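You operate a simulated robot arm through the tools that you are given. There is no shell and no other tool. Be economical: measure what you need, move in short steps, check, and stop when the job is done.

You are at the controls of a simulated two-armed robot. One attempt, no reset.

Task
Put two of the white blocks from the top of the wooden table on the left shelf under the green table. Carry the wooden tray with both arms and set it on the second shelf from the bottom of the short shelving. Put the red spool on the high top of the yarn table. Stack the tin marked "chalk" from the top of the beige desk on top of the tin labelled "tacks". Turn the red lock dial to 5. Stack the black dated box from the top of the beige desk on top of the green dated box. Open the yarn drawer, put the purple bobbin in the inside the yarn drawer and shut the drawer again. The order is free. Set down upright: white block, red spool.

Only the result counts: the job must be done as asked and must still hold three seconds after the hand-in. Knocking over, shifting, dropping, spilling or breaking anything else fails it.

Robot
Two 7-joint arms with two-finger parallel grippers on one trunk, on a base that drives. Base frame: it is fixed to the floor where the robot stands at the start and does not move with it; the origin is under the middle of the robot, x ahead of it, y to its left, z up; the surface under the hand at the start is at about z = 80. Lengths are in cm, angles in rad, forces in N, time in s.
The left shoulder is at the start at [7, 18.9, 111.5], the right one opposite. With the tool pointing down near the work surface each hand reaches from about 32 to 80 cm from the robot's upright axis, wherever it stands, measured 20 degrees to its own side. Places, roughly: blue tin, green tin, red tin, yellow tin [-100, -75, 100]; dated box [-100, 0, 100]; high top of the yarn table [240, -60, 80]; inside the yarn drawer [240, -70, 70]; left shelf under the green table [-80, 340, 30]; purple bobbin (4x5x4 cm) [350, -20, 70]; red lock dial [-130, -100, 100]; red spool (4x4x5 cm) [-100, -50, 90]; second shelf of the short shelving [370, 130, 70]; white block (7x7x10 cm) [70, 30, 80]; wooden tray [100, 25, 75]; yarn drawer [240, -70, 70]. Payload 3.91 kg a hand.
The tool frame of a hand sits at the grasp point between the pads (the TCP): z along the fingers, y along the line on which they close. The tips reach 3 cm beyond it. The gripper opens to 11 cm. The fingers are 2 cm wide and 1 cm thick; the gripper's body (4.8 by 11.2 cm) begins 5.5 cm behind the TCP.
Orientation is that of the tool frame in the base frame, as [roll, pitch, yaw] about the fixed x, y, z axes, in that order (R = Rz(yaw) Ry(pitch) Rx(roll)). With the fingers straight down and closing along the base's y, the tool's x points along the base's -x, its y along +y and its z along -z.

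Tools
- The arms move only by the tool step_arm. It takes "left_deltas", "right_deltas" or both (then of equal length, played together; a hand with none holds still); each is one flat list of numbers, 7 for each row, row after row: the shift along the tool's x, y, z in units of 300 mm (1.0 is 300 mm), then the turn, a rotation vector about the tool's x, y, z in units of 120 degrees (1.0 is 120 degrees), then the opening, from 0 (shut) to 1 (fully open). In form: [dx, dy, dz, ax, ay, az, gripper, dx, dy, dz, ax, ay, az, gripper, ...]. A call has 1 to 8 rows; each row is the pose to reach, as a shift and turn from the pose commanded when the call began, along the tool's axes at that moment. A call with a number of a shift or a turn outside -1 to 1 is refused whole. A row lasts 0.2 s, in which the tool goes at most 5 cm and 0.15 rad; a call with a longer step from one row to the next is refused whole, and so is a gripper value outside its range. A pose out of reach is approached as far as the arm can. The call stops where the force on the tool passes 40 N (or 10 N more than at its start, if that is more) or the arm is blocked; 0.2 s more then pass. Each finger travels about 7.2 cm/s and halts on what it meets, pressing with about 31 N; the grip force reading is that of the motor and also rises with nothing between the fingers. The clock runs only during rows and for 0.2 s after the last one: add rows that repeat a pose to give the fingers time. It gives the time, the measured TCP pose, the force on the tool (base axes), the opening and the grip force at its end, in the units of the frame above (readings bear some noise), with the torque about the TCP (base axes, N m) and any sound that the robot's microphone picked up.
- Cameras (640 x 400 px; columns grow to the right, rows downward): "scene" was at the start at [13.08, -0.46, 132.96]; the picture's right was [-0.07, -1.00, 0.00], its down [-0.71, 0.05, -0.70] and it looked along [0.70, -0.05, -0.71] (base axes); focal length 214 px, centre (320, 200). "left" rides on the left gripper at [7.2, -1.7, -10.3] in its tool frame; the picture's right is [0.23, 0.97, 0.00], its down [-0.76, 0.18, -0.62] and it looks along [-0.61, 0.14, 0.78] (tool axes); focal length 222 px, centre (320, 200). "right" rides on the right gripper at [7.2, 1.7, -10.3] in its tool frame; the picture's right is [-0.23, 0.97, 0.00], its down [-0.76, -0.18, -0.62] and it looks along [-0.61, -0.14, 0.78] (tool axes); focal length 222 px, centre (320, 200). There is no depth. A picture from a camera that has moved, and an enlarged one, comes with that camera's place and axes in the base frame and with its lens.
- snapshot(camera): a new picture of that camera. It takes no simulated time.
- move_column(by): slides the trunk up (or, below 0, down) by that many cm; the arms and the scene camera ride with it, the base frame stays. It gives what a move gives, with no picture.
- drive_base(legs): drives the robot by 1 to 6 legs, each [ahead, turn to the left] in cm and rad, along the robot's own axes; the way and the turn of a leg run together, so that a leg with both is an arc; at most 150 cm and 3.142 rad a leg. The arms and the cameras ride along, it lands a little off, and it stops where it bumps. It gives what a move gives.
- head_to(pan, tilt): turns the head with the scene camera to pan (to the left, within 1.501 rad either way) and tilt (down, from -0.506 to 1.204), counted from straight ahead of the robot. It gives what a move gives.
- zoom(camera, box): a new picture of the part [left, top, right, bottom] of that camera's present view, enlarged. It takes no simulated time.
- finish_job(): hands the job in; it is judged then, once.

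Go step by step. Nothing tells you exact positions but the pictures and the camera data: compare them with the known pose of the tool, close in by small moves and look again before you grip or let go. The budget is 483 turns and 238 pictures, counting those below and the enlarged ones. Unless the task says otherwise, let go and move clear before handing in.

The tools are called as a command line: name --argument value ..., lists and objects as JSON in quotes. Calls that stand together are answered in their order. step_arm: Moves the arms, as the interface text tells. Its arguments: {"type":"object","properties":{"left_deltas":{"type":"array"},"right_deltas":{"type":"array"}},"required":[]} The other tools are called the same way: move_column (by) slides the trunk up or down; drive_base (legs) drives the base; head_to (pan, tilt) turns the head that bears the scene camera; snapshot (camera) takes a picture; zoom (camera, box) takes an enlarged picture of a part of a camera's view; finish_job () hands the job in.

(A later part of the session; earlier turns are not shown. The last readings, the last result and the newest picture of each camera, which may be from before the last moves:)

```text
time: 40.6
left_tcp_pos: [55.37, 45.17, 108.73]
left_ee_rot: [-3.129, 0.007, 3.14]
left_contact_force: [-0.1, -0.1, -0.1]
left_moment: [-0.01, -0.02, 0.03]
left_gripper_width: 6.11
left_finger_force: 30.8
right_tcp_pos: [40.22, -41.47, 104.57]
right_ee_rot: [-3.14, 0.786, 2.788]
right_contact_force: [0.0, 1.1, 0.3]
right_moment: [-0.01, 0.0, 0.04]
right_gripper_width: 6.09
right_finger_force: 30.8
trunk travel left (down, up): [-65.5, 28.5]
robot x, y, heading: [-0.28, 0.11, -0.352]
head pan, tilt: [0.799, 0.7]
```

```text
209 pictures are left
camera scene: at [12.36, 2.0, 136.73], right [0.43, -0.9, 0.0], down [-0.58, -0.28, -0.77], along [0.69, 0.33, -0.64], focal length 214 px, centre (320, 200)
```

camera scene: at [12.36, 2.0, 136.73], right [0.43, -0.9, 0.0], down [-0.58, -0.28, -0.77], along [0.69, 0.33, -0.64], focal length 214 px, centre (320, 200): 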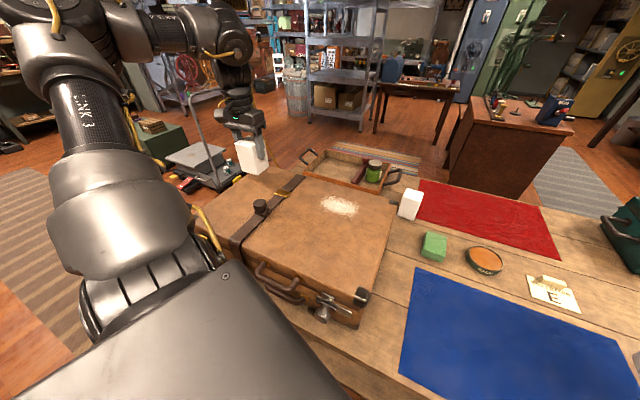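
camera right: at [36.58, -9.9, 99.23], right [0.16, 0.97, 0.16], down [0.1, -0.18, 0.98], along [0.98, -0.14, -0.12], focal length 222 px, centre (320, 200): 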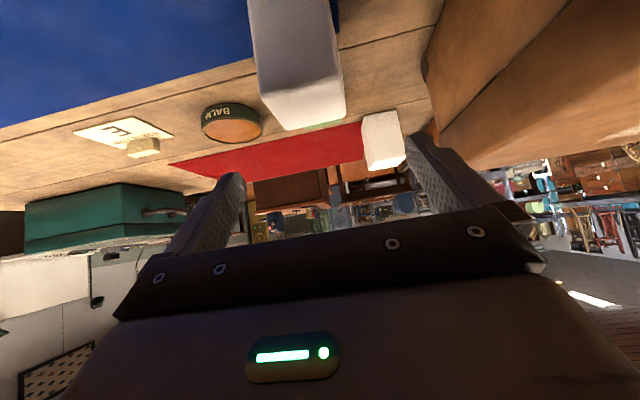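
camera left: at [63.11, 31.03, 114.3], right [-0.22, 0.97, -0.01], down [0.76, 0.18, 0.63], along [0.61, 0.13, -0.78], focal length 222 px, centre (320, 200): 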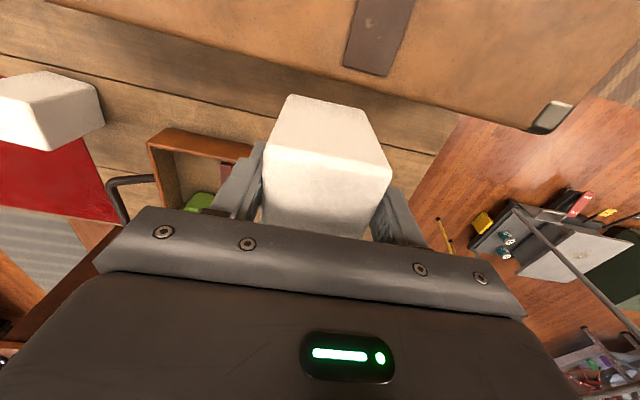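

There is clear flat space left of the strap. I lower C there gently.

step_arm --left_deltas '[0.06, 0.03, 0.06, 0, 0, 0, 0.35, 0.11, 0.06, 0.13, 0, 0, 0, 0.35, 0.11, 0.06, 0.18, 0, 0, 0, 0.35, 0.11, 0.06, 0.2, 0, 0, 0, 0.35, 0.11, 0.06, 0.205, 0, 0, 0, 0.35, 0.11, 0.06, 0.21, 0, 0, 0, 0.35]'

zoom --camera "scene" --box '[170, 80, 330, 220]'

```text
time: 41.6
left_tcp_pos: [51.86, 47.0, 103.39]
left_ee_rot: [-3.137, 0.024, 3.14]
left_contact_force: [-6.9, -0.9, 19.4]
left_moment: [-0.19, 0.81, 0.03]
left_gripper_width: 6.11
left_finger_force: 31.3
right_tcp_pos: [40.05, -41.61, 104.56]
right_ee_rot: [3.134, 0.786, 2.785]
right_contact_force: [0.1, -0.5, -0.5]
right_moment: [-0.02, 0.03, 0.01]
right_gripper_width: 6.09
right_finger_force: 31.0
trunk travel left (down, up): [-65.5, 28.5]
robot x, y, heading: [0.09, 0.21, -0.353]
head pan, tilt: [0.799, 0.7]
stopped in row 5 (left hand): the force on the tool passed its limit at 42 N (the readings are from after the stop); the commanded pose is now the measured one
```

```text
2.86 times, centred on (250, 150) of scene
camera zoom: at [12.03, 1.76, 136.77], right [0.43, -0.9, 0.0], down [-0.58, -0.28, -0.77], along [0.69, 0.33, -0.64], focal length 613 px, centre (520, 343)
```

zoom: 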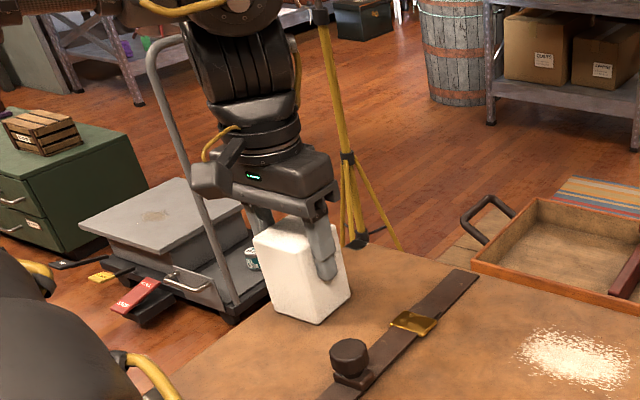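

C touches the suitcase (top ≈95.3) but is close to its left edge. I lift slightly, shift 3 cm inward, set down and release.

step_arm --left_deltas '[0, 0, -0.07, 0, 0, 0, 0.35, 0, -0.1, -0.07, 0, 0, 0, 0.35, 0, -0.1, -0.01, 0, 0, 0, 0.35, 0, -0.1, 0.0, 0, 0, 0, 0.35, 0, -0.1, 0.0, 0, 0, 0, 0.7, 0, -0.1, 0.0, 0, 0, 0, 1, 0, -0.1, 0, 0, 0, 0, 1]'

step_arm --left_deltas '[0, 0, -0.15, 0, 0, 0, 1, 0, 0, -0.3, 0, 0, 0, 1]'

snapshot --camera "left"

```text
time: 43.2
left_tcp_pos: [52.18, 44.01, 103.06]
left_ee_rot: [-3.136, 0.016, 3.14]
left_contact_force: [0.0, -0.4, 0.4]
left_moment: [0.0, 0.02, 0.03]
left_gripper_width: 11.01
left_finger_force: 0.0
right_tcp_pos: [40.21, -41.45, 104.47]
right_ee_rot: [-3.141, 0.787, 2.791]
right_contact_force: [-0.1, 0.3, -0.5]
right_moment: [0.01, 0.01, -0.01]
right_gripper_width: 6.1
right_finger_force: 30.9
trunk travel left (down, up): [-65.5, 28.5]
robot x, y, heading: [-0.05, 0.1, -0.348]
head pan, tilt: [0.799, 0.7]
```

```text
time: 43.9
left_tcp_pos: [51.79, 44.08, 112.29]
left_ee_rot: [-3.14, 0.018, 3.141]
left_contact_force: [0.0, -0.2, 0.5]
left_moment: [0.0, 0.03, -0.02]
left_gripper_width: 10.97
left_finger_force: 0.1
right_tcp_pos: [40.22, -41.6, 104.4]
right_ee_rot: [3.139, 0.785, 2.787]
right_contact_force: [-0.5, 0.3, -0.3]
right_moment: [0.0, 0.02, -0.03]
right_gripper_width: 6.11
right_finger_force: 30.8
trunk travel left (down, up): [-65.5, 28.5]
robot x, y, heading: [-0.04, 0.14, -0.348]
head pan, tilt: [0.799, 0.7]
```

```text
207 pictures are left
camera left: at [44.4, 42.61, 122.46], right [-0.23, 0.97, -0.01], down [0.75, 0.18, 0.64], along [0.62, 0.14, -0.77], focal length 222 px, centre (320, 200)
```

left: 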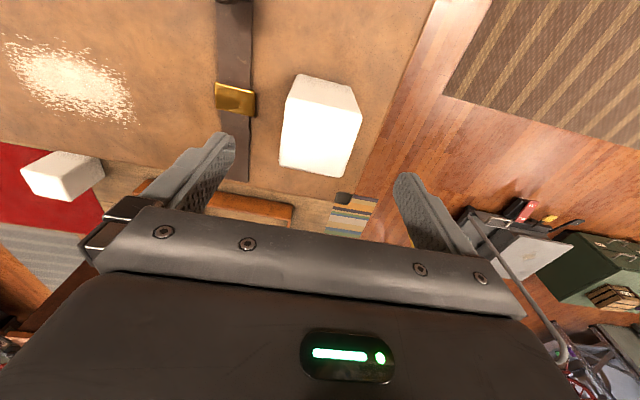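

C stands free at (52,44). I pitch the left hand 45° and back off a bit.

step_arm --left_deltas '[0.04, 0, 0, 0, -0.0625, 0, 1, 0.08, 0, 0, 0, -0.125, 0, 1, 0.12, 0, 0, 0, -0.1875, 0, 1, 0.16, 0, 0, 0, -0.25, 0, 1, 0.193, 0, 0, 0, -0.3125, 0, 1, 0.193, 0, 0, 0, -0.375, 0, 1]'

snapshot --camera "left"

```text
time: 45.2
left_tcp_pos: [46.07, 44.23, 111.92]
left_ee_rot: [-3.134, 0.808, -3.135]
left_contact_force: [-0.1, 0.2, 0.2]
left_moment: [0.01, 0.01, 0.03]
left_gripper_width: 10.99
left_finger_force: 0.0
right_tcp_pos: [40.26, -41.36, 104.57]
right_ee_rot: [-3.141, 0.785, 2.791]
right_contact_force: [-1.1, 0.3, -0.1]
right_moment: [0.01, 0.0, 0.01]
right_gripper_width: 6.07
right_finger_force: 31.1
trunk travel left (down, up): [-65.5, 28.5]
robot x, y, heading: [0.15, 0.17, -0.358]
head pan, tilt: [0.799, 0.7]
```

```text
206 pictures are left
camera left: at [33.67, 42.76, 113.83], right [-0.16, 0.97, -0.17], down [0.08, 0.18, 0.98], along [0.98, 0.14, -0.1], focal length 222 px, centre (320, 200)
```

left: 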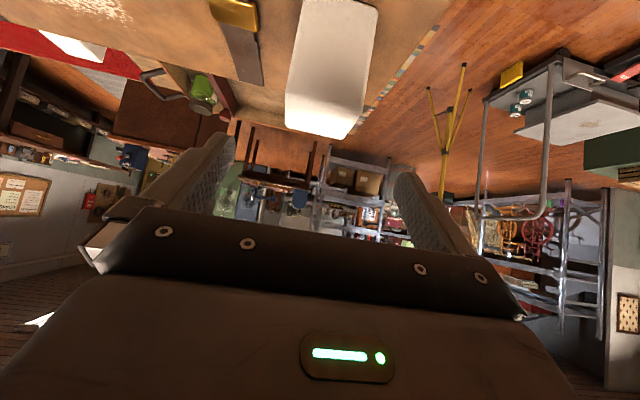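

Aligned. I move in at 45° and grip C.

step_arm --left_deltas '[0.042, -0.003, 0.115, 0, 0, 0, 1, 0.084, -0.005, 0.23, 0, 0, 0, 1, 0.126, -0.007, 0.346, 0, 0, 0, 1, 0.126, -0.007, 0.346, 0, 0, 0, 1, 0.126, -0.007, 0.346, 0, 0, 0, 0.6, 0.126, -0.007, 0.346, 0, 0, 0, 0.35, 0.126, -0.007, 0.346, 0, 0, 0, 0.35, 0.126, -0.007, 0.346, 0, 0, 0, 0.35]'

step_arm --left_deltas '[-0.1, 0, -0.1, 0, 0, 0, 0.35, -0.2, 0, -0.2, 0, 0, 0, 0.35, -0.28, 0, -0.28, 0, 0, 0, 0.35]'

snapshot --camera "scene"

```text
time: 47.0
left_tcp_pos: [50.92, 43.9, 101.87]
left_ee_rot: [-3.133, 0.806, -3.136]
left_contact_force: [-0.9, -1.3, -0.5]
left_moment: [0.07, -0.03, 0.0]
left_gripper_width: 6.13
left_finger_force: 31.1
right_tcp_pos: [40.12, -41.48, 104.43]
right_ee_rot: [3.14, 0.785, 2.789]
right_contact_force: [0.0, -1.0, -0.5]
right_moment: [-0.01, 0.04, 0.05]
right_gripper_width: 6.09
right_finger_force: 30.8
trunk travel left (down, up): [-65.5, 28.5]
robot x, y, heading: [-0.03, 0.08, -0.349]
head pan, tilt: [0.799, 0.7]
```

```text
time: 47.9
left_tcp_pos: [50.54, 43.93, 114.0]
left_ee_rot: [-3.132, 0.804, -3.135]
left_contact_force: [0.0, 0.6, 0.5]
left_moment: [0.05, -0.01, 0.03]
left_gripper_width: 6.12
left_finger_force: 30.9
right_tcp_pos: [40.18, -41.49, 104.52]
right_ee_rot: [3.141, 0.784, 2.789]
right_contact_force: [-0.6, -0.7, -0.6]
right_moment: [0.01, -0.02, 0.04]
right_gripper_width: 6.09
right_finger_force: 31.1
trunk travel left (down, up): [-65.5, 28.5]
robot x, y, heading: [0.28, 0.01, -0.355]
head pan, tilt: [0.799, 0.7]
```

```text
205 pictures are left
camera scene: at [12.31, 1.98, 136.72], right [0.43, -0.9, 0.0], down [-0.58, -0.28, -0.77], along [0.69, 0.33, -0.64], focal length 214 px, centre (320, 200)
```

scene: 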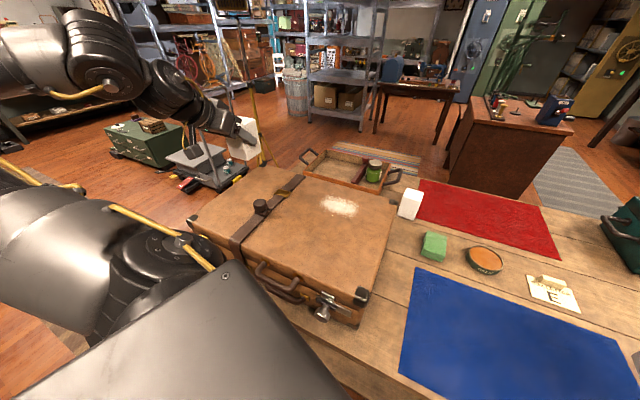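

Both blocks are held. I raise the trunk for clearance and tuck the left hand inward before turning.

move_column --by 20

step_arm --left_deltas '[0.02, -0.15, -0.02, 0, 0, 0, 0.35, 0.04, -0.3, -0.04, 0, 0, 0, 0.35, 0.06, -0.45, -0.06, 0, 0, 0, 0.35, 0.08, -0.6, -0.084, 0, 0, 0, 0.35, 0.08, -0.7, -0.084, 0, 0, 0, 0.35]'

head_to --pan 1.5 --tilt 0.5

snapshot --camera "scene"

```text
time: 50.0
left_tcp_pos: [50.56, 44.0, 133.87]
left_ee_rot: [-3.133, 0.806, -3.138]
left_contact_force: [0.1, 0.1, -0.3]
left_moment: [-0.01, 0.04, 0.01]
left_gripper_width: 6.13
left_finger_force: 30.9
right_tcp_pos: [40.19, -41.45, 124.56]
right_ee_rot: [3.141, 0.786, 2.788]
right_contact_force: [0.0, -0.5, -0.3]
right_moment: [-0.03, 0.02, 0.03]
right_gripper_width: 6.1
right_finger_force: 31.3
trunk travel left (down, up): [-85.5, 8.5]
robot x, y, heading: [0.13, -0.34, -0.353]
head pan, tilt: [0.799, 0.7]
```

```text
time: 51.2
left_tcp_pos: [51.42, 29.41, 137.21]
left_ee_rot: [-3.133, 0.805, -3.134]
left_contact_force: [-0.4, 0.6, -0.6]
left_moment: [0.0, 0.02, 0.01]
left_gripper_width: 6.12
left_finger_force: 30.7
left hand out of reach, approached as far as the arm can: row 2, 3, 4, 5
right_tcp_pos: [40.01, -41.39, 124.61]
right_ee_rot: [3.141, 0.787, 2.791]
right_contact_force: [-0.2, -0.3, 0.3]
right_moment: [0.02, -0.01, 0.01]
right_gripper_width: 6.13
right_finger_force: 31.4
trunk travel left (down, up): [-85.5, 8.5]
robot x, y, heading: [0.17, 0.22, -0.355]
head pan, tilt: [0.799, 0.7]
```

```text
time: 52.3
left_tcp_pos: [51.69, 29.45, 137.08]
left_ee_rot: [-3.132, 0.803, -3.137]
left_contact_force: [0.8, 0.1, -0.7]
left_moment: [-0.01, 0.01, 0.01]
left_gripper_width: 6.12
left_finger_force: 31.2
right_tcp_pos: [40.23, -41.38, 124.43]
right_ee_rot: [-3.14, 0.786, 2.788]
right_contact_force: [-0.1, 0.4, -0.6]
right_moment: [0.0, 0.02, -0.01]
right_gripper_width: 6.11
right_finger_force: 30.9
trunk travel left (down, up): [-85.5, 8.5]
robot x, y, heading: [0.01, 0.27, -0.354]
head pan, tilt: [1.499, 0.499]
```

```text
204 pictures are left
camera scene: at [8.5, 6.6, 158.49], right [0.91, -0.41, 0.0], down [-0.2, -0.44, -0.88], along [0.36, 0.8, -0.48], focal length 214 px, centre (320, 200)
```

scene: 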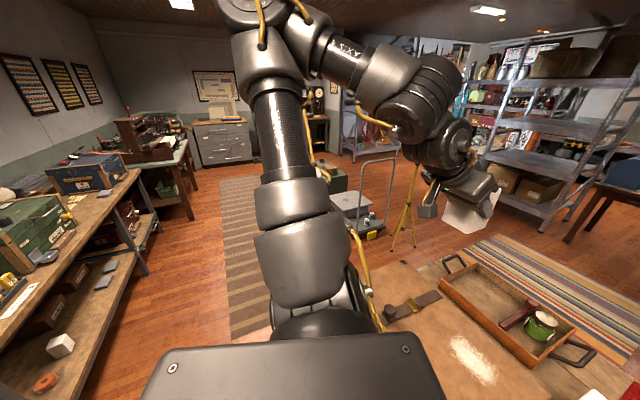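

Path along the striped rug to the green table looks open. I turn left to face +y.

drive_base --legs '[[0, 1.92]]'

head_to --pan 0.2 --tilt 0.35

snapshot --camera "scene"

```text
time: 57.3
left_tcp_pos: [-44.95, 38.69, 137.27]
left_ee_rot: [-3.132, 0.802, -1.221]
left_contact_force: [0.3, -0.3, -0.1]
left_moment: [-0.06, -0.05, 0.01]
left_gripper_width: 6.14
left_finger_force: 31.5
right_tcp_pos: [25.5, 52.15, 124.64]
right_ee_rot: [3.14, 0.784, -1.575]
right_contact_force: [-0.9, 0.1, 0.0]
right_moment: [-0.01, 0.01, -0.01]
right_gripper_width: 6.09
right_finger_force: 31.4
trunk travel left (down, up): [-85.5, 8.5]
robot x, y, heading: [0.12, 0.02, 1.567]
head pan, tilt: [1.499, 0.499]
```

```text
time: 58.8
left_tcp_pos: [-45.01, 38.84, 137.13]
left_ee_rot: [-3.132, 0.802, -1.221]
left_contact_force: [-0.4, -0.4, -0.7]
left_moment: [-0.02, 0.0, -0.02]
left_gripper_width: 6.12
left_finger_force: 31.3
right_tcp_pos: [25.59, 52.07, 124.53]
right_ee_rot: [-3.141, 0.786, -1.575]
right_contact_force: [0.1, -0.3, -0.3]
right_moment: [-0.03, -0.05, -0.01]
right_gripper_width: 6.1
right_finger_force: 30.6
trunk travel left (down, up): [-85.5, 8.5]
robot x, y, heading: [-0.18, 0.05, 1.565]
head pan, tilt: [0.201, 0.351]
```

```text
203 pictures are left
camera scene: at [-1.81, 14.22, 159.86], right [0.98, 0.19, 0.0], down [0.07, -0.34, -0.94], along [-0.18, 0.92, -0.34], focal length 214 px, centre (320, 200)
```

scene: 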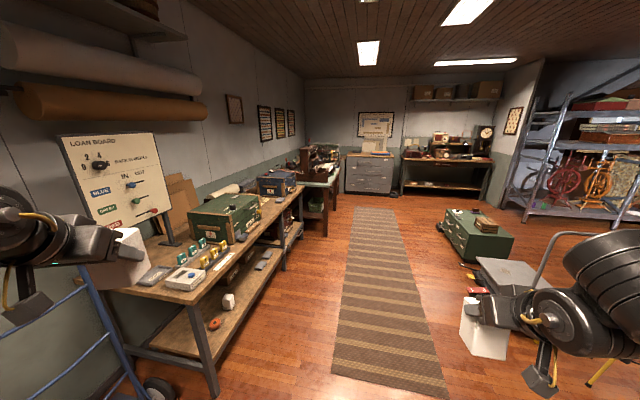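

The way ahead is clear. I drive straight along the rug, then check.

drive_base --legs '[[120, 0]]'

head_to --pan 0.4 --tilt 0.35

snapshot --camera "scene"

```text
time: 64.7
left_tcp_pos: [-42.49, 156.99, 137.15]
left_ee_rot: [-3.133, 0.802, -1.238]
left_contact_force: [-0.5, -0.3, -0.4]
left_moment: [0.01, -0.01, 0.0]
left_gripper_width: 6.13
left_finger_force: 30.8
right_tcp_pos: [28.08, 169.03, 124.59]
right_ee_rot: [3.14, 0.786, -1.595]
right_contact_force: [0.5, -0.3, -0.4]
right_moment: [0.01, 0.01, -0.01]
right_gripper_width: 6.1
right_finger_force: 30.8
trunk travel left (down, up): [-85.5, 8.5]
robot x, y, heading: [1.55, 117.98, 1.549]
head pan, tilt: [0.201, 0.351]
```

```text
time: 65.5
left_tcp_pos: [-42.42, 157.08, 137.18]
left_ee_rot: [-3.134, 0.802, -1.236]
left_contact_force: [0.1, 0.4, -0.5]
left_moment: [0.03, -0.01, -0.02]
left_gripper_width: 6.12
left_finger_force: 31.2
right_tcp_pos: [28.18, 169.07, 124.61]
right_ee_rot: [3.141, 0.786, -1.597]
right_contact_force: [0.5, -0.2, -0.4]
right_moment: [0.02, 0.02, 0.0]
right_gripper_width: 6.12
right_finger_force: 31.1
trunk travel left (down, up): [-85.5, 8.5]
robot x, y, heading: [1.71, 117.44, 1.549]
head pan, tilt: [0.4, 0.351]
```

```text
202 pictures are left
camera scene: at [-1.54, 131.27, 159.86], right [0.93, 0.37, 0.0], down [0.13, -0.32, -0.94], along [-0.34, 0.87, -0.34], focal length 214 px, centre (320, 200)
```

scene: 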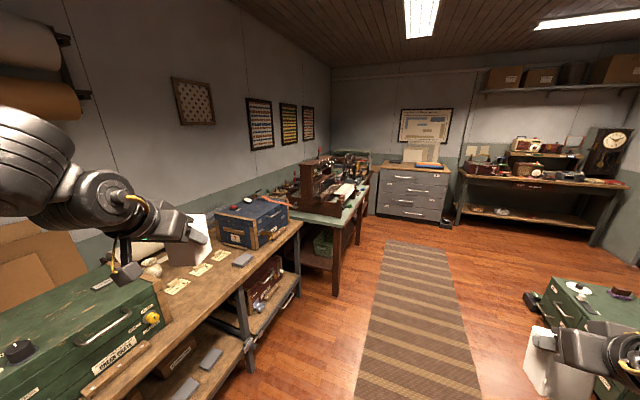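

The green table's front faces +x with its near corner around (-48,293). I drive on and look at its shelves.

drive_base --legs '[[130, 0]]'

head_to --pan 0.9 --tilt 0.6

snapshot --camera "scene"

```text
time: 71.9
left_tcp_pos: [-40.11, 285.58, 137.17]
left_ee_rot: [-3.132, 0.804, -1.231]
left_contact_force: [-0.5, -0.6, -0.4]
left_moment: [0.01, 0.0, -0.02]
left_gripper_width: 6.11
left_finger_force: 30.8
right_tcp_pos: [30.49, 298.02, 124.66]
right_ee_rot: [3.141, 0.785, -1.589]
right_contact_force: [1.2, 0.2, -0.6]
right_moment: [0.0, -0.02, -0.02]
right_gripper_width: 6.1
right_finger_force: 31.1
trunk travel left (down, up): [-85.5, 8.5]
robot x, y, heading: [4.33, 246.32, 1.553]
head pan, tilt: [0.4, 0.351]
```

```text
time: 72.9
left_tcp_pos: [-40.15, 285.66, 137.15]
left_ee_rot: [-3.133, 0.803, -1.231]
left_contact_force: [0.3, -0.8, 0.2]
left_moment: [0.02, 0.02, 0.03]
left_gripper_width: 6.13
left_finger_force: 30.8
right_tcp_pos: [30.68, 298.1, 124.54]
right_ee_rot: [3.142, 0.786, -1.588]
right_contact_force: [1.4, -0.4, -1.1]
right_moment: [-0.03, 0.02, -0.01]
right_gripper_width: 6.09
right_finger_force: 30.7
trunk travel left (down, up): [-85.5, 8.5]
robot x, y, heading: [4.33, 246.51, 1.553]
head pan, tilt: [0.901, 0.6]
```

```text
201 pictures are left
camera scene: at [-2.3, 257.09, 157.59], right [0.64, 0.77, 0.0], down [0.44, -0.36, -0.83], along [-0.64, 0.52, -0.56], focal length 214 px, centre (320, 200)
```

scene: 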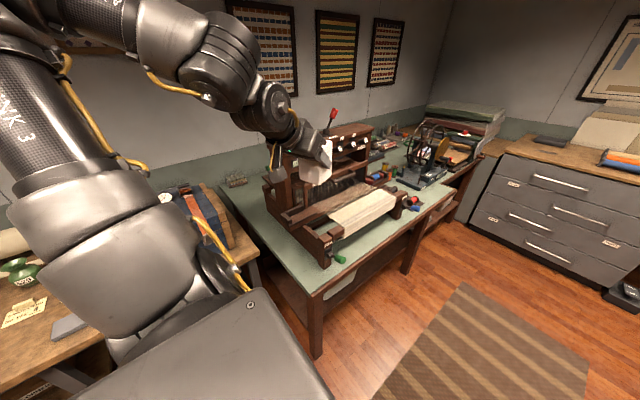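

The green table top is at z≈69 with its corner at (-47,290). I move to about (30,317) and face it (−x).

drive_base --legs '[[0, -0.35], [75, 0], [0, 1.94]]'

head_to --pan 0.0 --tilt 0.5

snapshot --camera "scene"

```text
time: 82.7
left_tcp_pos: [-6.22, 270.66, 137.2]
left_ee_rot: [-3.134, 0.804, 0.368]
left_contact_force: [0.1, -0.7, -0.1]
left_moment: [0.01, -0.04, 0.06]
left_gripper_width: 6.15
left_finger_force: 30.9
right_tcp_pos: [-20.86, 340.96, 124.62]
right_ee_rot: [3.14, 0.787, 0.011]
right_contact_force: [-0.3, -0.6, -0.1]
right_moment: [-0.02, -0.01, 0.02]
right_gripper_width: 6.12
right_finger_force: 31.4
trunk travel left (down, up): [-85.5, 8.5]
robot x, y, heading: [32.13, 316.33, -3.132]
head pan, tilt: [0.901, 0.6]
```

```text
time: 83.9
left_tcp_pos: [-6.29, 270.66, 137.23]
left_ee_rot: [-3.134, 0.804, 0.367]
left_contact_force: [0.2, 0.1, -1.3]
left_moment: [-0.01, 0.0, 0.02]
left_gripper_width: 6.13
left_finger_force: 31.1
right_tcp_pos: [-20.82, 341.0, 124.58]
right_ee_rot: [3.141, 0.785, 0.012]
right_contact_force: [0.2, -0.2, -0.5]
right_moment: [0.01, 0.03, 0.0]
right_gripper_width: 6.09
right_finger_force: 30.6
trunk travel left (down, up): [-85.5, 8.5]
robot x, y, heading: [31.49, 316.54, -3.13]
head pan, tilt: [0.0, 0.499]
```

```text
200 pictures are left
camera scene: at [17.47, 316.12, 158.49], right [-0.01, 1.0, 0.0], down [0.48, 0.01, -0.88], along [-0.88, -0.01, -0.48], focal length 214 px, centre (320, 200)
```

scene: 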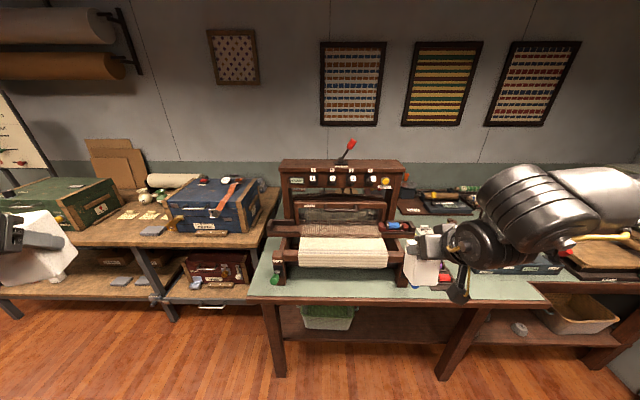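

Left shelf is between the two front legs, with a basket at its left. I lower the trunk to see into it.

move_column --by -60

head_to --pan 0.0 --tilt 0.35

snapshot --camera "scene"

```text
refused: -60 is not a number from -40 to 40
```

```text
time: 84.6
left_tcp_pos: [-6.27, 270.66, 137.28]
left_ee_rot: [-3.131, 0.801, 0.369]
left_contact_force: [-0.2, 0.3, -0.2]
left_moment: [0.01, -0.02, 0.02]
left_gripper_width: 6.1
left_finger_force: 31.0
right_tcp_pos: [-20.83, 340.99, 124.53]
right_ee_rot: [-3.142, 0.785, 0.009]
right_contact_force: [0.5, 0.0, 0.3]
right_moment: [-0.01, -0.01, -0.03]
right_gripper_width: 6.07
right_finger_force: 31.2
trunk travel left (down, up): [-85.5, 8.5]
robot x, y, heading: [31.91, 316.58, -3.134]
head pan, tilt: [0.0, 0.351]
```

```text
199 pictures are left
camera scene: at [17.26, 316.12, 159.86], right [-0.01, 1.0, 0.0], down [0.34, 0.0, -0.94], along [-0.94, -0.01, -0.34], focal length 214 px, centre (320, 200)
```

scene: 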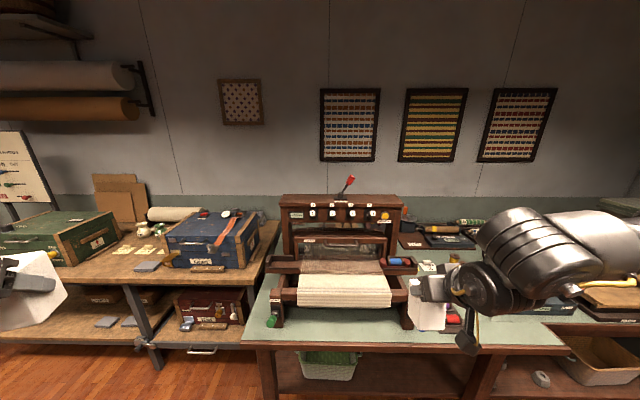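

move_column --by -40

move_column --by -15

snapshot --camera "scene"

```text
time: 88.4
left_tcp_pos: [-6.2, 270.69, 97.23]
left_ee_rot: [-3.133, 0.802, 0.368]
left_contact_force: [0.3, 0.5, -1.0]
left_moment: [-0.01, -0.01, 0.04]
left_gripper_width: 6.14
left_finger_force: 31.1
right_tcp_pos: [-20.74, 341.04, 84.49]
right_ee_rot: [-3.141, 0.785, 0.01]
right_contact_force: [0.5, 0.3, -0.2]
right_moment: [0.01, -0.03, 0.04]
right_gripper_width: 6.12
right_finger_force: 30.5
trunk travel left (down, up): [-45.5, 48.5]
robot x, y, heading: [31.47, 316.14, -3.13]
head pan, tilt: [0.0, 0.351]
```

```text
time: 90.2
left_tcp_pos: [-6.23, 270.84, 82.12]
left_ee_rot: [-3.133, 0.802, 0.369]
left_contact_force: [-0.1, -0.9, -0.8]
left_moment: [-0.01, -0.02, -0.03]
left_gripper_width: 6.13
left_finger_force: 30.9
right_tcp_pos: [-20.75, 341.07, 69.51]
right_ee_rot: [3.141, 0.785, 0.011]
right_contact_force: [0.3, 0.1, -0.2]
right_moment: [-0.01, 0.02, 0.02]
right_gripper_width: 6.08
right_finger_force: 31.2
trunk travel left (down, up): [-30.5, 63.5]
robot x, y, heading: [31.16, 316.38, -3.134]
head pan, tilt: [0.0, 0.351]
```

```text
198 pictures are left
camera scene: at [17.28, 316.13, 104.87], right [-0.01, 1.0, 0.0], down [0.34, 0.0, -0.94], along [-0.94, -0.01, -0.34], focal length 214 px, centre (320, 200)
```

scene: 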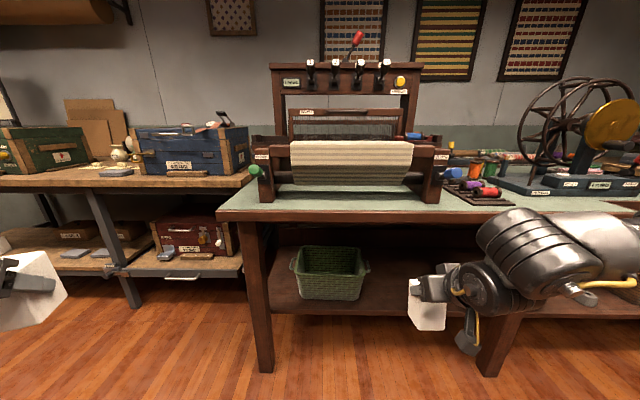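

The left shelf spans y≈290–390 at z≈31, with a basket at y≈302–338, so free space is y≈345–385. I shift sideways to y≈348.

drive_base --legs '[[0, -1.57], [32, 0], [0, 1.57]]'

move_column --by -20

snapshot --camera "scene"

```text
time: 100.0
left_tcp_pos: [-5.0, 301.75, 82.13]
left_ee_rot: [-3.133, 0.801, 0.414]
left_contact_force: [0.8, 0.5, -0.1]
left_moment: [0.03, -0.03, 0.01]
left_gripper_width: 6.12
left_finger_force: 30.7
right_tcp_pos: [-22.88, 371.31, 69.48]
right_ee_rot: [-3.141, 0.787, 0.06]
right_contact_force: [0.2, -0.6, -0.6]
right_moment: [-0.01, -0.02, 0.01]
right_gripper_width: 6.1
right_finger_force: 31.1
trunk travel left (down, up): [-30.5, 63.5]
robot x, y, heading: [30.86, 348.96, -3.086]
head pan, tilt: [0.0, 0.351]
```

```text
time: 102.2
left_tcp_pos: [-4.92, 301.66, 62.25]
left_ee_rot: [-3.134, 0.802, 0.415]
left_contact_force: [-0.1, 0.1, -0.9]
left_moment: [0.01, 0.0, 0.0]
left_gripper_width: 6.09
left_finger_force: 31.0
right_tcp_pos: [-22.92, 371.23, 49.56]
right_ee_rot: [3.139, 0.785, 0.06]
right_contact_force: [0.6, -1.2, -0.1]
right_moment: [-0.04, -0.04, -0.01]
right_gripper_width: 6.08
right_finger_force: 31.2
trunk travel left (down, up): [-10.5, 83.5]
robot x, y, heading: [30.21, 349.07, -3.084]
head pan, tilt: [0.0, 0.351]
```

```text
197 pictures are left
camera scene: at [16.28, 348.21, 84.87], right [-0.06, 1.0, 0.0], down [0.34, 0.02, -0.94], along [-0.94, -0.06, -0.34], focal length 214 px, centre (320, 200)
```

scene: 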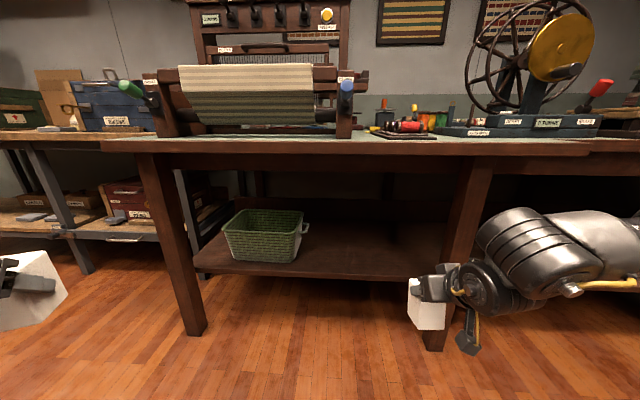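

The hand is near the right leg and its forearm juts to the right. I check the right arm's shape before entering.

head_to --pan -0.6 --tilt 0.5

snapshot --camera "scene"

```text
time: 103.2
left_tcp_pos: [-4.95, 301.81, 62.09]
left_ee_rot: [-3.131, 0.802, 0.415]
left_contact_force: [0.1, -0.3, -0.2]
left_moment: [-0.02, -0.05, -0.02]
left_gripper_width: 6.13
left_finger_force: 31.2
right_tcp_pos: [-22.91, 371.13, 49.57]
right_ee_rot: [3.14, 0.787, 0.059]
right_contact_force: [-0.5, -0.7, -0.1]
right_moment: [0.03, 0.02, 0.01]
right_gripper_width: 6.13
right_finger_force: 31.0
trunk travel left (down, up): [-10.5, 83.5]
robot x, y, heading: [30.9, 349.23, -3.082]
head pan, tilt: [-0.6, 0.499]
```

```text
196 pictures are left
camera scene: at [17.77, 353.44, 83.5], right [0.51, 0.86, 0.0], down [0.41, -0.25, -0.88], along [-0.75, 0.45, -0.48], focal length 214 px, centre (320, 200)
```

scene: 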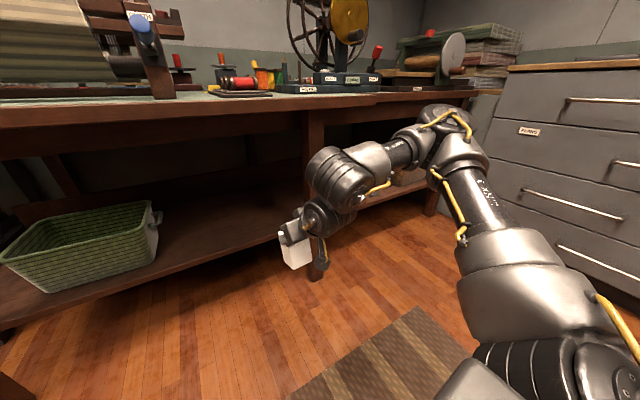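

The elbow sits as far forward as the hand, so I'd rather extend the arm toward the shelf than drive in. I test an extension in free space.

step_arm --right_deltas '[-0.07, 0.1, 0.098, 0, 0, 0, 0.35, -0.14, 0.2, 0.197, 0, 0, 0, 0.35, -0.21, 0.3, 0.295, 0, 0, 0, 0.35, -0.28, 0.4, 0.394, 0, 0, 0, 0.35, -0.352, 0.498, 0.493, 0, 0, 0, 0.35]'

snapshot --camera "scene"

```text
time: 104.4
left_tcp_pos: [-5.32, 301.76, 61.87]
left_ee_rot: [-3.13, 0.797, 0.416]
left_contact_force: [-0.3, -1.3, -0.7]
left_moment: [0.04, 0.0, -0.03]
left_gripper_width: 6.11
left_finger_force: 30.5
right_tcp_pos: [-37.98, 354.12, 46.15]
right_ee_rot: [3.139, 0.787, 0.047]
right_contact_force: [-0.9, 0.8, 0.6]
right_moment: [-0.04, -0.05, 0.03]
right_gripper_width: 6.1
right_finger_force: 30.9
right hand out of reach, approached as far as the arm can: row 1, 2, 3, 4, 5
trunk travel left (down, up): [-10.5, 83.5]
robot x, y, heading: [30.36, 348.91, -3.086]
head pan, tilt: [-0.6, 0.499]
```

```text
195 pictures are left
camera scene: at [17.65, 353.32, 83.46], right [0.52, 0.86, 0.0], down [0.41, -0.25, -0.88], along [-0.75, 0.45, -0.48], focal length 214 px, centre (320, 200)
```

scene: 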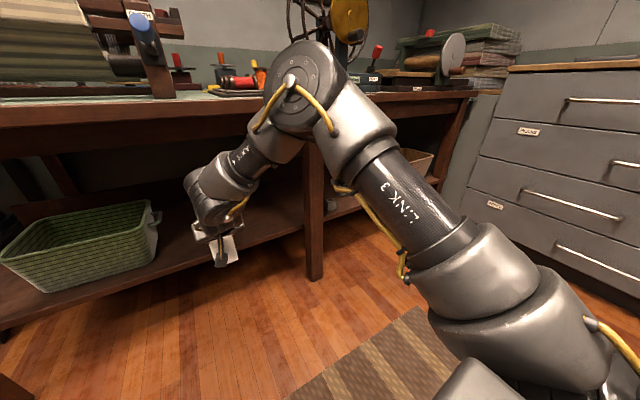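

The elbow now lifts above table height and stays in front of the edge, so I can drive in by 15 cm.

drive_base --legs '[[15, 0]]'

snapshot --camera "scene"

snapshot --camera "right"

```text
time: 105.7
left_tcp_pos: [-19.6, 300.86, 62.24]
left_ee_rot: [-3.134, 0.8, 0.415]
left_contact_force: [0.4, 0.9, -0.3]
left_moment: [-0.01, 0.0, 0.05]
left_gripper_width: 6.16
left_finger_force: 31.3
right_tcp_pos: [-52.4, 353.25, 46.26]
right_ee_rot: [3.139, 0.788, 0.051]
right_contact_force: [-0.6, 0.7, -1.1]
right_moment: [-0.01, -0.01, 0.02]
right_gripper_width: 6.08
right_finger_force: 31.0
trunk travel left (down, up): [-10.5, 83.5]
robot x, y, heading: [15.94, 348.11, -3.085]
head pan, tilt: [-0.6, 0.499]
```

```text
194 pictures are left
camera scene: at [3.24, 352.59, 83.49], right [0.52, 0.86, 0.0], down [0.41, -0.25, -0.88], along [-0.75, 0.45, -0.48], focal length 214 px, centre (320, 200)
```

scene: 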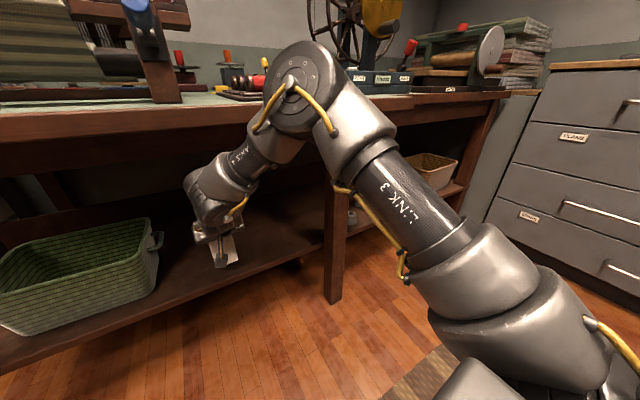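

```text
193 pictures are left
camera right: at [-39.8, 352.19, 48.37], right [-0.11, -0.98, 0.16], down [-0.1, 0.17, 0.98], along [-0.99, 0.09, -0.12], focal length 222 px, centre (320, 200)
```

right: 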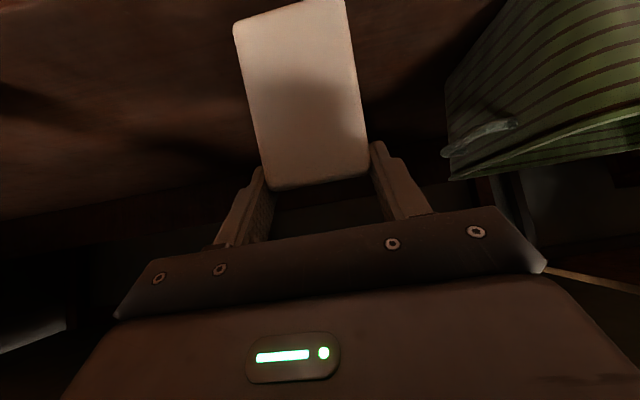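

The block is just inside the shelf front. I go 4 cm deeper and lower with the trunk.

drive_base --legs '[[4, 0]]'

move_column --by -6

zoom --camera "scene" --box '[100, 120, 400, 320]'

snapshot --camera "right"

```text
time: 106.6
left_tcp_pos: [-23.57, 300.64, 62.15]
left_ee_rot: [-3.132, 0.801, 0.417]
left_contact_force: [0.4, -0.4, -0.2]
left_moment: [0.04, -0.02, 0.01]
left_gripper_width: 6.1
left_finger_force: 31.0
right_tcp_pos: [-56.36, 353.11, 46.12]
right_ee_rot: [3.139, 0.786, 0.05]
right_contact_force: [-0.5, -0.1, -0.3]
right_moment: [0.02, 0.0, 0.02]
right_gripper_width: 6.12
right_finger_force: 30.8
trunk travel left (down, up): [-10.5, 83.5]
robot x, y, heading: [12.27, 348.05, -3.086]
head pan, tilt: [-0.6, 0.499]
```

```text
time: 107.6
left_tcp_pos: [-23.45, 300.66, 56.17]
left_ee_rot: [-3.133, 0.804, 0.418]
left_contact_force: [0.1, -0.9, -1.4]
left_moment: [0.02, 0.0, -0.02]
left_gripper_width: 6.11
left_finger_force: 31.2
right_tcp_pos: [-56.36, 352.87, 40.37]
right_ee_rot: [3.137, 0.79, 0.052]
right_contact_force: [-0.7, 0.6, 6.4]
right_moment: [0.15, 0.32, 0.02]
right_gripper_width: 6.11
right_finger_force: 31.1
trunk travel left (down, up): [-4.5, 89.5]
robot x, y, heading: [12.23, 347.61, -3.081]
head pan, tilt: [-0.6, 0.499]
```

```text
2.00 times, centred on (250, 220) of scene
camera zoom: at [-0.72, 352.34, 77.51], right [0.52, 0.86, 0.0], down [0.41, -0.25, -0.88], along [-0.75, 0.45, -0.48], focal length 429 px, centre (460, 160)
```

zoom: 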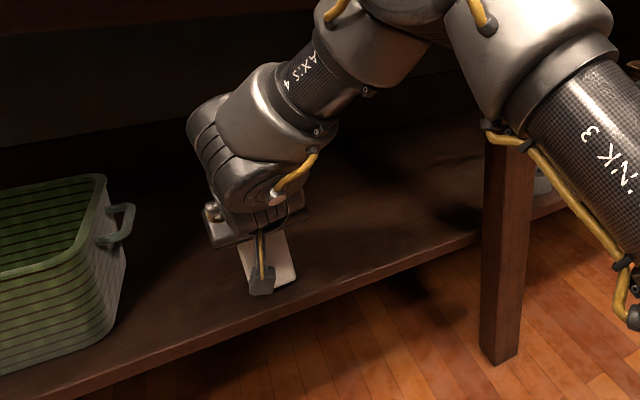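

```text
191 pictures are left
camera right: at [-43.84, 351.89, 42.48], right [-0.11, -0.98, 0.16], down [-0.1, 0.17, 0.98], along [-0.99, 0.09, -0.12], focal length 222 px, centre (320, 200)
```

right: 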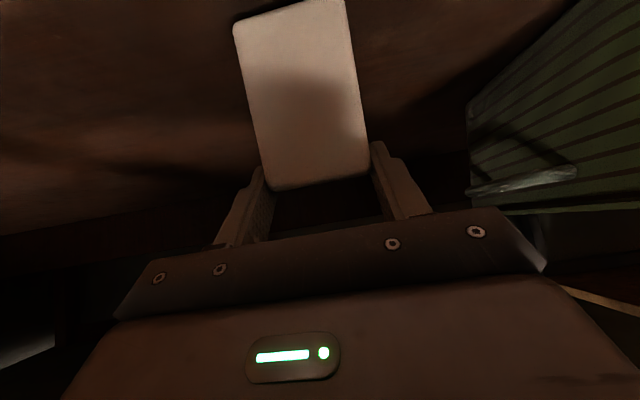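

Contact with the shelf (z≈33.5) is felt and block A stands inside the edge. I release and withdraw backwards.

step_arm --right_deltas '[0, 0, 0, 0, 0, 0, 0.6, 0, 0, 0, 0, 0, 0, 0.85, 0, 0, 0, 0, 0, 0, 1, 0, 0, 0, 0, 0, 0, 1, 0, 0, -0.1, 0, 0, 0, 1, 0, 0, -0.22, 0, 0, 0, 1, 0, 0, -0.34, 0, 0, 0, 1]'

snapshot --camera "right"

```text
time: 109.2
left_tcp_pos: [-23.53, 300.64, 56.15]
left_ee_rot: [-3.133, 0.801, 0.418]
left_contact_force: [0.2, 0.2, -0.9]
left_moment: [0.0, 0.02, 0.03]
left_gripper_width: 6.13
left_finger_force: 31.0
right_tcp_pos: [-49.1, 353.29, 47.47]
right_ee_rot: [3.14, 0.789, 0.052]
right_contact_force: [-0.6, -0.4, -0.4]
right_moment: [0.0, -0.01, 0.03]
right_gripper_width: 10.99
right_finger_force: 0.1
trunk travel left (down, up): [-4.5, 89.5]
robot x, y, heading: [11.85, 347.99, -3.08]
head pan, tilt: [-0.6, 0.499]
```

```text
190 pictures are left
camera right: at [-36.57, 352.27, 49.58], right [-0.11, -0.98, 0.16], down [-0.1, 0.17, 0.98], along [-0.99, 0.09, -0.12], focal length 222 px, centre (320, 200)
```

right: 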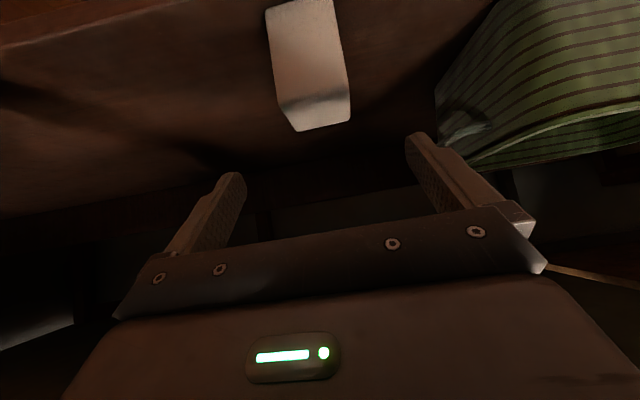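

Block A stands well on the shelf. I back out, turn slightly right and move the right arm aside so the left can place C next to it.

drive_base --legs '[[-20, 0]]'

step_arm --right_deltas '[0.047, -0.113, -0.075, 0, 0, 0, 1, 0.094, -0.225, -0.15, 0, 0, 0, 1, 0.141, -0.338, -0.225, 0, 0, 0, 1, 0.189, -0.45, -0.3, 0, 0, 0, 1, 0.236, -0.563, -0.376, 0, 0, 0, 1]'

drive_base --legs '[[0, -0.3]]'

head_to --pan 0.2 --tilt 0.5

snapshot --camera "scene"

```text
time: 110.8
left_tcp_pos: [-3.1, 301.73, 56.17]
left_ee_rot: [-3.133, 0.8, 0.418]
left_contact_force: [0.5, 0.2, -0.5]
left_moment: [0.0, -0.04, -0.04]
left_gripper_width: 6.11
left_finger_force: 31.5
right_tcp_pos: [-28.97, 354.56, 47.5]
right_ee_rot: [3.14, 0.787, 0.056]
right_contact_force: [0.3, -0.4, -0.5]
right_moment: [-0.01, 0.0, 0.01]
right_gripper_width: 10.99
right_finger_force: 0.0
trunk travel left (down, up): [-4.5, 89.5]
robot x, y, heading: [32.52, 349.32, -3.077]
head pan, tilt: [-0.6, 0.499]
```

```text
time: 112.0
left_tcp_pos: [-2.96, 301.64, 56.14]
left_ee_rot: [-3.132, 0.802, 0.421]
left_contact_force: [-1.3, -1.3, 0.1]
left_moment: [0.02, 0.02, -0.04]
left_gripper_width: 6.11
left_finger_force: 30.9
right_tcp_pos: [-16.83, 372.12, 50.47]
right_ee_rot: [-3.141, 0.791, 0.055]
right_contact_force: [0.7, 0.0, -0.6]
right_moment: [0.04, 0.02, -0.02]
right_gripper_width: 10.98
right_finger_force: 0.0
trunk travel left (down, up): [-4.5, 89.5]
robot x, y, heading: [32.1, 349.18, -3.082]
head pan, tilt: [-0.6, 0.499]
```

```text
time: 113.4
left_tcp_pos: [-15.37, 314.07, 56.04]
left_ee_rot: [-3.134, 0.802, 0.126]
left_contact_force: [-0.4, 0.0, -0.2]
left_moment: [0.04, -0.02, -0.02]
left_gripper_width: 6.11
left_finger_force: 30.9
right_tcp_pos: [-8.23, 385.41, 50.3]
right_ee_rot: [3.138, 0.789, -0.239]
right_contact_force: [-0.1, -0.4, 0.6]
right_moment: [0.03, 0.03, -0.03]
right_gripper_width: 11.0
right_finger_force: 0.0
trunk travel left (down, up): [-4.5, 89.5]
robot x, y, heading: [32.12, 349.36, 2.913]
head pan, tilt: [-0.6, 0.499]
```

```text
time: 114.5
left_tcp_pos: [-15.35, 314.15, 56.09]
left_ee_rot: [-3.131, 0.803, 0.126]
left_contact_force: [-0.2, -0.2, -0.5]
left_moment: [-0.02, -0.02, 0.0]
left_gripper_width: 6.13
left_finger_force: 30.9
right_tcp_pos: [-8.22, 385.32, 50.42]
right_ee_rot: [3.137, 0.786, -0.242]
right_contact_force: [0.5, 0.5, 0.2]
right_moment: [-0.01, -0.01, -0.02]
right_gripper_width: 11.0
right_finger_force: 0.3
trunk travel left (down, up): [-4.5, 89.5]
robot x, y, heading: [32.09, 349.23, 2.909]
head pan, tilt: [0.201, 0.499]
```

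```text
189 pictures are left
camera scene: at [18.28, 350.62, 77.49], right [0.03, 1.0, 0.0], down [0.48, -0.01, -0.88], along [-0.88, 0.03, -0.48], focal length 214 px, centre (320, 200)
```

scene: 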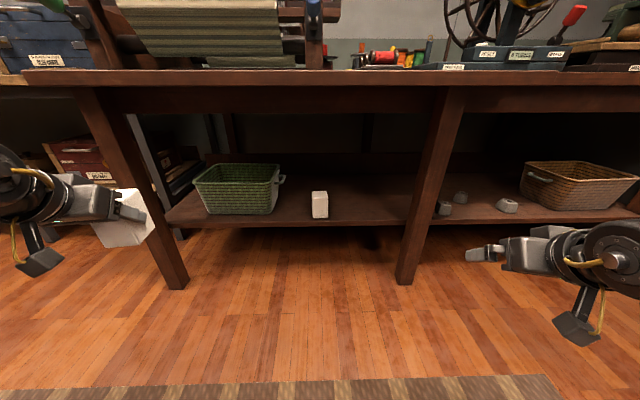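

Block A is upright on the shelf. Now I bring the left hand with C across toward the free spot, in free space first.

step_arm --left_deltas '[0.001, -0.147, 0.022, 0, 0, 0, 0.35, 0.003, -0.295, 0.045, 0, 0, 0, 0.35, 0.005, -0.442, 0.067, 0, 0, 0, 0.35, 0.006, -0.59, 0.089, 0, 0, 0, 0.35, 0.008, -0.737, 0.112, 0, 0, 0, 0.35, 0.009, -0.885, 0.134, 0, 0, 0, 0.35]'

```text
time: 115.9
left_tcp_pos: [-26.64, 319.2, 53.37]
left_ee_rot: [3.094, 0.806, 0.03]
left_contact_force: [-1.1, -0.2, -1.1]
left_moment: [0.0, 0.01, 0.02]
left_gripper_width: 6.12
left_finger_force: 31.1
left hand out of reach, approached as far as the arm can: row 1, 2, 3, 4, 5, 6
right_tcp_pos: [-8.31, 385.4, 49.96]
right_ee_rot: [3.138, 0.782, -0.242]
right_contact_force: [-0.9, -0.3, -1.5]
right_moment: [0.01, 0.0, 0.02]
right_gripper_width: 10.98
right_finger_force: 0.0
trunk travel left (down, up): [-4.5, 89.5]
robot x, y, heading: [32.69, 349.59, 2.909]
head pan, tilt: [0.201, 0.499]
```

I back up a bit for room and extend the left arm farther forward while moving it inward.

drive_base --legs '[[-18, 0]]'

step_arm --left_deltas '[-0.09, -0.08, 0.09, 0, 0, 0, 0.35, -0.16, -0.18, 0.16, 0, 0, 0, 0.35, -0.22, -0.3, 0.22, 0, 0, 0, 0.35, -0.25, -0.44, 0.26, 0, 0, 0, 0.35, -0.25, -0.58, 0.28, 0, 0, 0, 0.35, -0.25, -0.72, 0.3, 0, 0, 0, 0.35]'

head_to --pan 0.7 --tilt 0.5

snapshot --camera "scene"

```text
time: 117.4
left_tcp_pos: [-9.07, 315.27, 53.6]
left_ee_rot: [3.097, 0.811, 0.026]
left_contact_force: [0.2, -0.3, -0.5]
left_moment: [-0.01, 0.0, -0.02]
left_gripper_width: 6.11
left_finger_force: 30.9
right_tcp_pos: [9.2, 381.39, 50.36]
right_ee_rot: [3.138, 0.787, -0.242]
right_contact_force: [-0.9, 0.1, -0.6]
right_moment: [-0.02, 0.03, 0.0]
right_gripper_width: 11.0
right_finger_force: 0.1
trunk travel left (down, up): [-4.5, 89.5]
robot x, y, heading: [49.52, 345.0, 2.909]
head pan, tilt: [0.201, 0.499]
```

```text
time: 118.8
left_tcp_pos: [-21.63, 331.03, 51.87]
left_ee_rot: [3.1, 0.811, 0.028]
left_contact_force: [1.1, -0.3, -0.9]
left_moment: [-0.03, -0.03, 0.02]
left_gripper_width: 6.1
left_finger_force: 30.9
left hand out of reach, approached as far as the arm can: row 5, 6
right_tcp_pos: [9.24, 381.3, 50.26]
right_ee_rot: [3.138, 0.787, -0.244]
right_contact_force: [0.3, 0.0, -1.1]
right_moment: [-0.01, -0.04, 0.0]
right_gripper_width: 11.0
right_finger_force: 0.0
trunk travel left (down, up): [-4.5, 89.5]
robot x, y, heading: [49.45, 344.97, 2.913]
head pan, tilt: [0.201, 0.499]
```

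```text
time: 119.7
left_tcp_pos: [-21.66, 331.21, 52.01]
left_ee_rot: [3.101, 0.811, 0.028]
left_contact_force: [-1.0, 1.1, -0.7]
left_moment: [0.02, -0.02, -0.04]
left_gripper_width: 6.12
left_finger_force: 30.8
right_tcp_pos: [9.45, 381.45, 50.22]
right_ee_rot: [3.137, 0.786, -0.244]
right_contact_force: [-0.1, 0.4, -0.7]
right_moment: [-0.04, 0.01, 0.0]
right_gripper_width: 11.02
right_finger_force: 0.1
trunk travel left (down, up): [-4.5, 89.5]
robot x, y, heading: [49.7, 345.16, 2.906]
head pan, tilt: [0.7, 0.499]
```

```text
188 pictures are left
camera scene: at [36.61, 342.17, 77.49], right [-0.45, 0.89, 0.0], down [0.43, 0.21, -0.88], along [-0.79, -0.39, -0.48], focal length 214 px, centre (320, 200)
```

scene: 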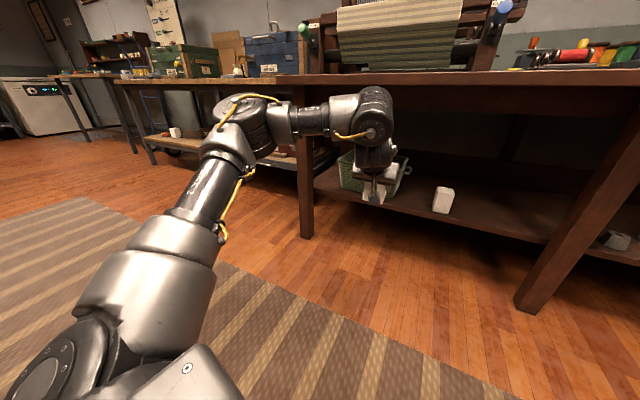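

The left arm extends fine to this pose with its elbow well behind. I shift the robot sideways by 31 cm and then will drive in.

drive_base --legs '[[0, -1.3], [31, 0], [0, 1.3]]'

head_to --pan 0.4 --tilt 0.45

snapshot --camera "scene"

```text
time: 128.3
left_tcp_pos: [-22.93, 361.03, 51.86]
left_ee_rot: [3.098, 0.811, 0.05]
left_contact_force: [-0.9, 0.1, -0.4]
left_moment: [0.01, 0.01, 0.03]
left_gripper_width: 6.12
left_finger_force: 31.2
right_tcp_pos: [6.79, 412.02, 50.28]
right_ee_rot: [3.139, 0.785, -0.222]
right_contact_force: [-0.2, 0.5, 0.8]
right_moment: [-0.01, 0.03, 0.0]
right_gripper_width: 10.96
right_finger_force: 0.0
trunk travel left (down, up): [-4.5, 89.5]
robot x, y, heading: [48.06, 376.62, 2.924]
head pan, tilt: [0.7, 0.499]
```

```text
time: 129.1
left_tcp_pos: [-22.84, 360.98, 51.92]
left_ee_rot: [3.1, 0.812, 0.05]
left_contact_force: [0.1, -0.4, -0.1]
left_moment: [-0.02, -0.01, 0.01]
left_gripper_width: 6.1
left_finger_force: 30.8
right_tcp_pos: [6.88, 411.98, 50.15]
right_ee_rot: [3.136, 0.787, -0.222]
right_contact_force: [-0.7, -0.7, 0.7]
right_moment: [-0.02, -0.02, -0.01]
right_gripper_width: 11.0
right_finger_force: 0.1
trunk travel left (down, up): [-4.5, 89.5]
robot x, y, heading: [47.68, 376.59, 2.93]
head pan, tilt: [0.4, 0.45]
```

```text
187 pictures are left
camera scene: at [34.05, 375.92, 77.94], right [-0.19, 0.98, 0.0], down [0.43, 0.08, -0.9], along [-0.88, -0.17, -0.44], focal length 214 px, centre (320, 200)
```

scene: 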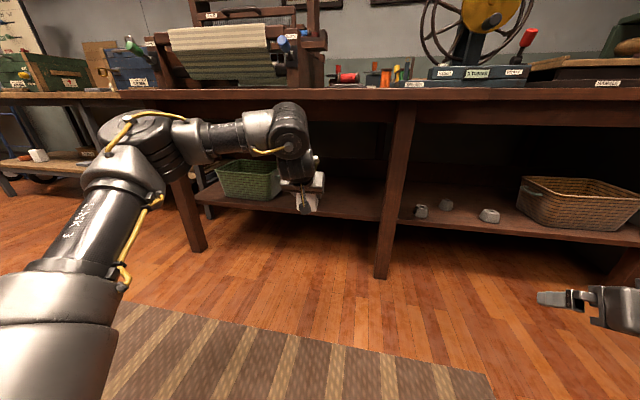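

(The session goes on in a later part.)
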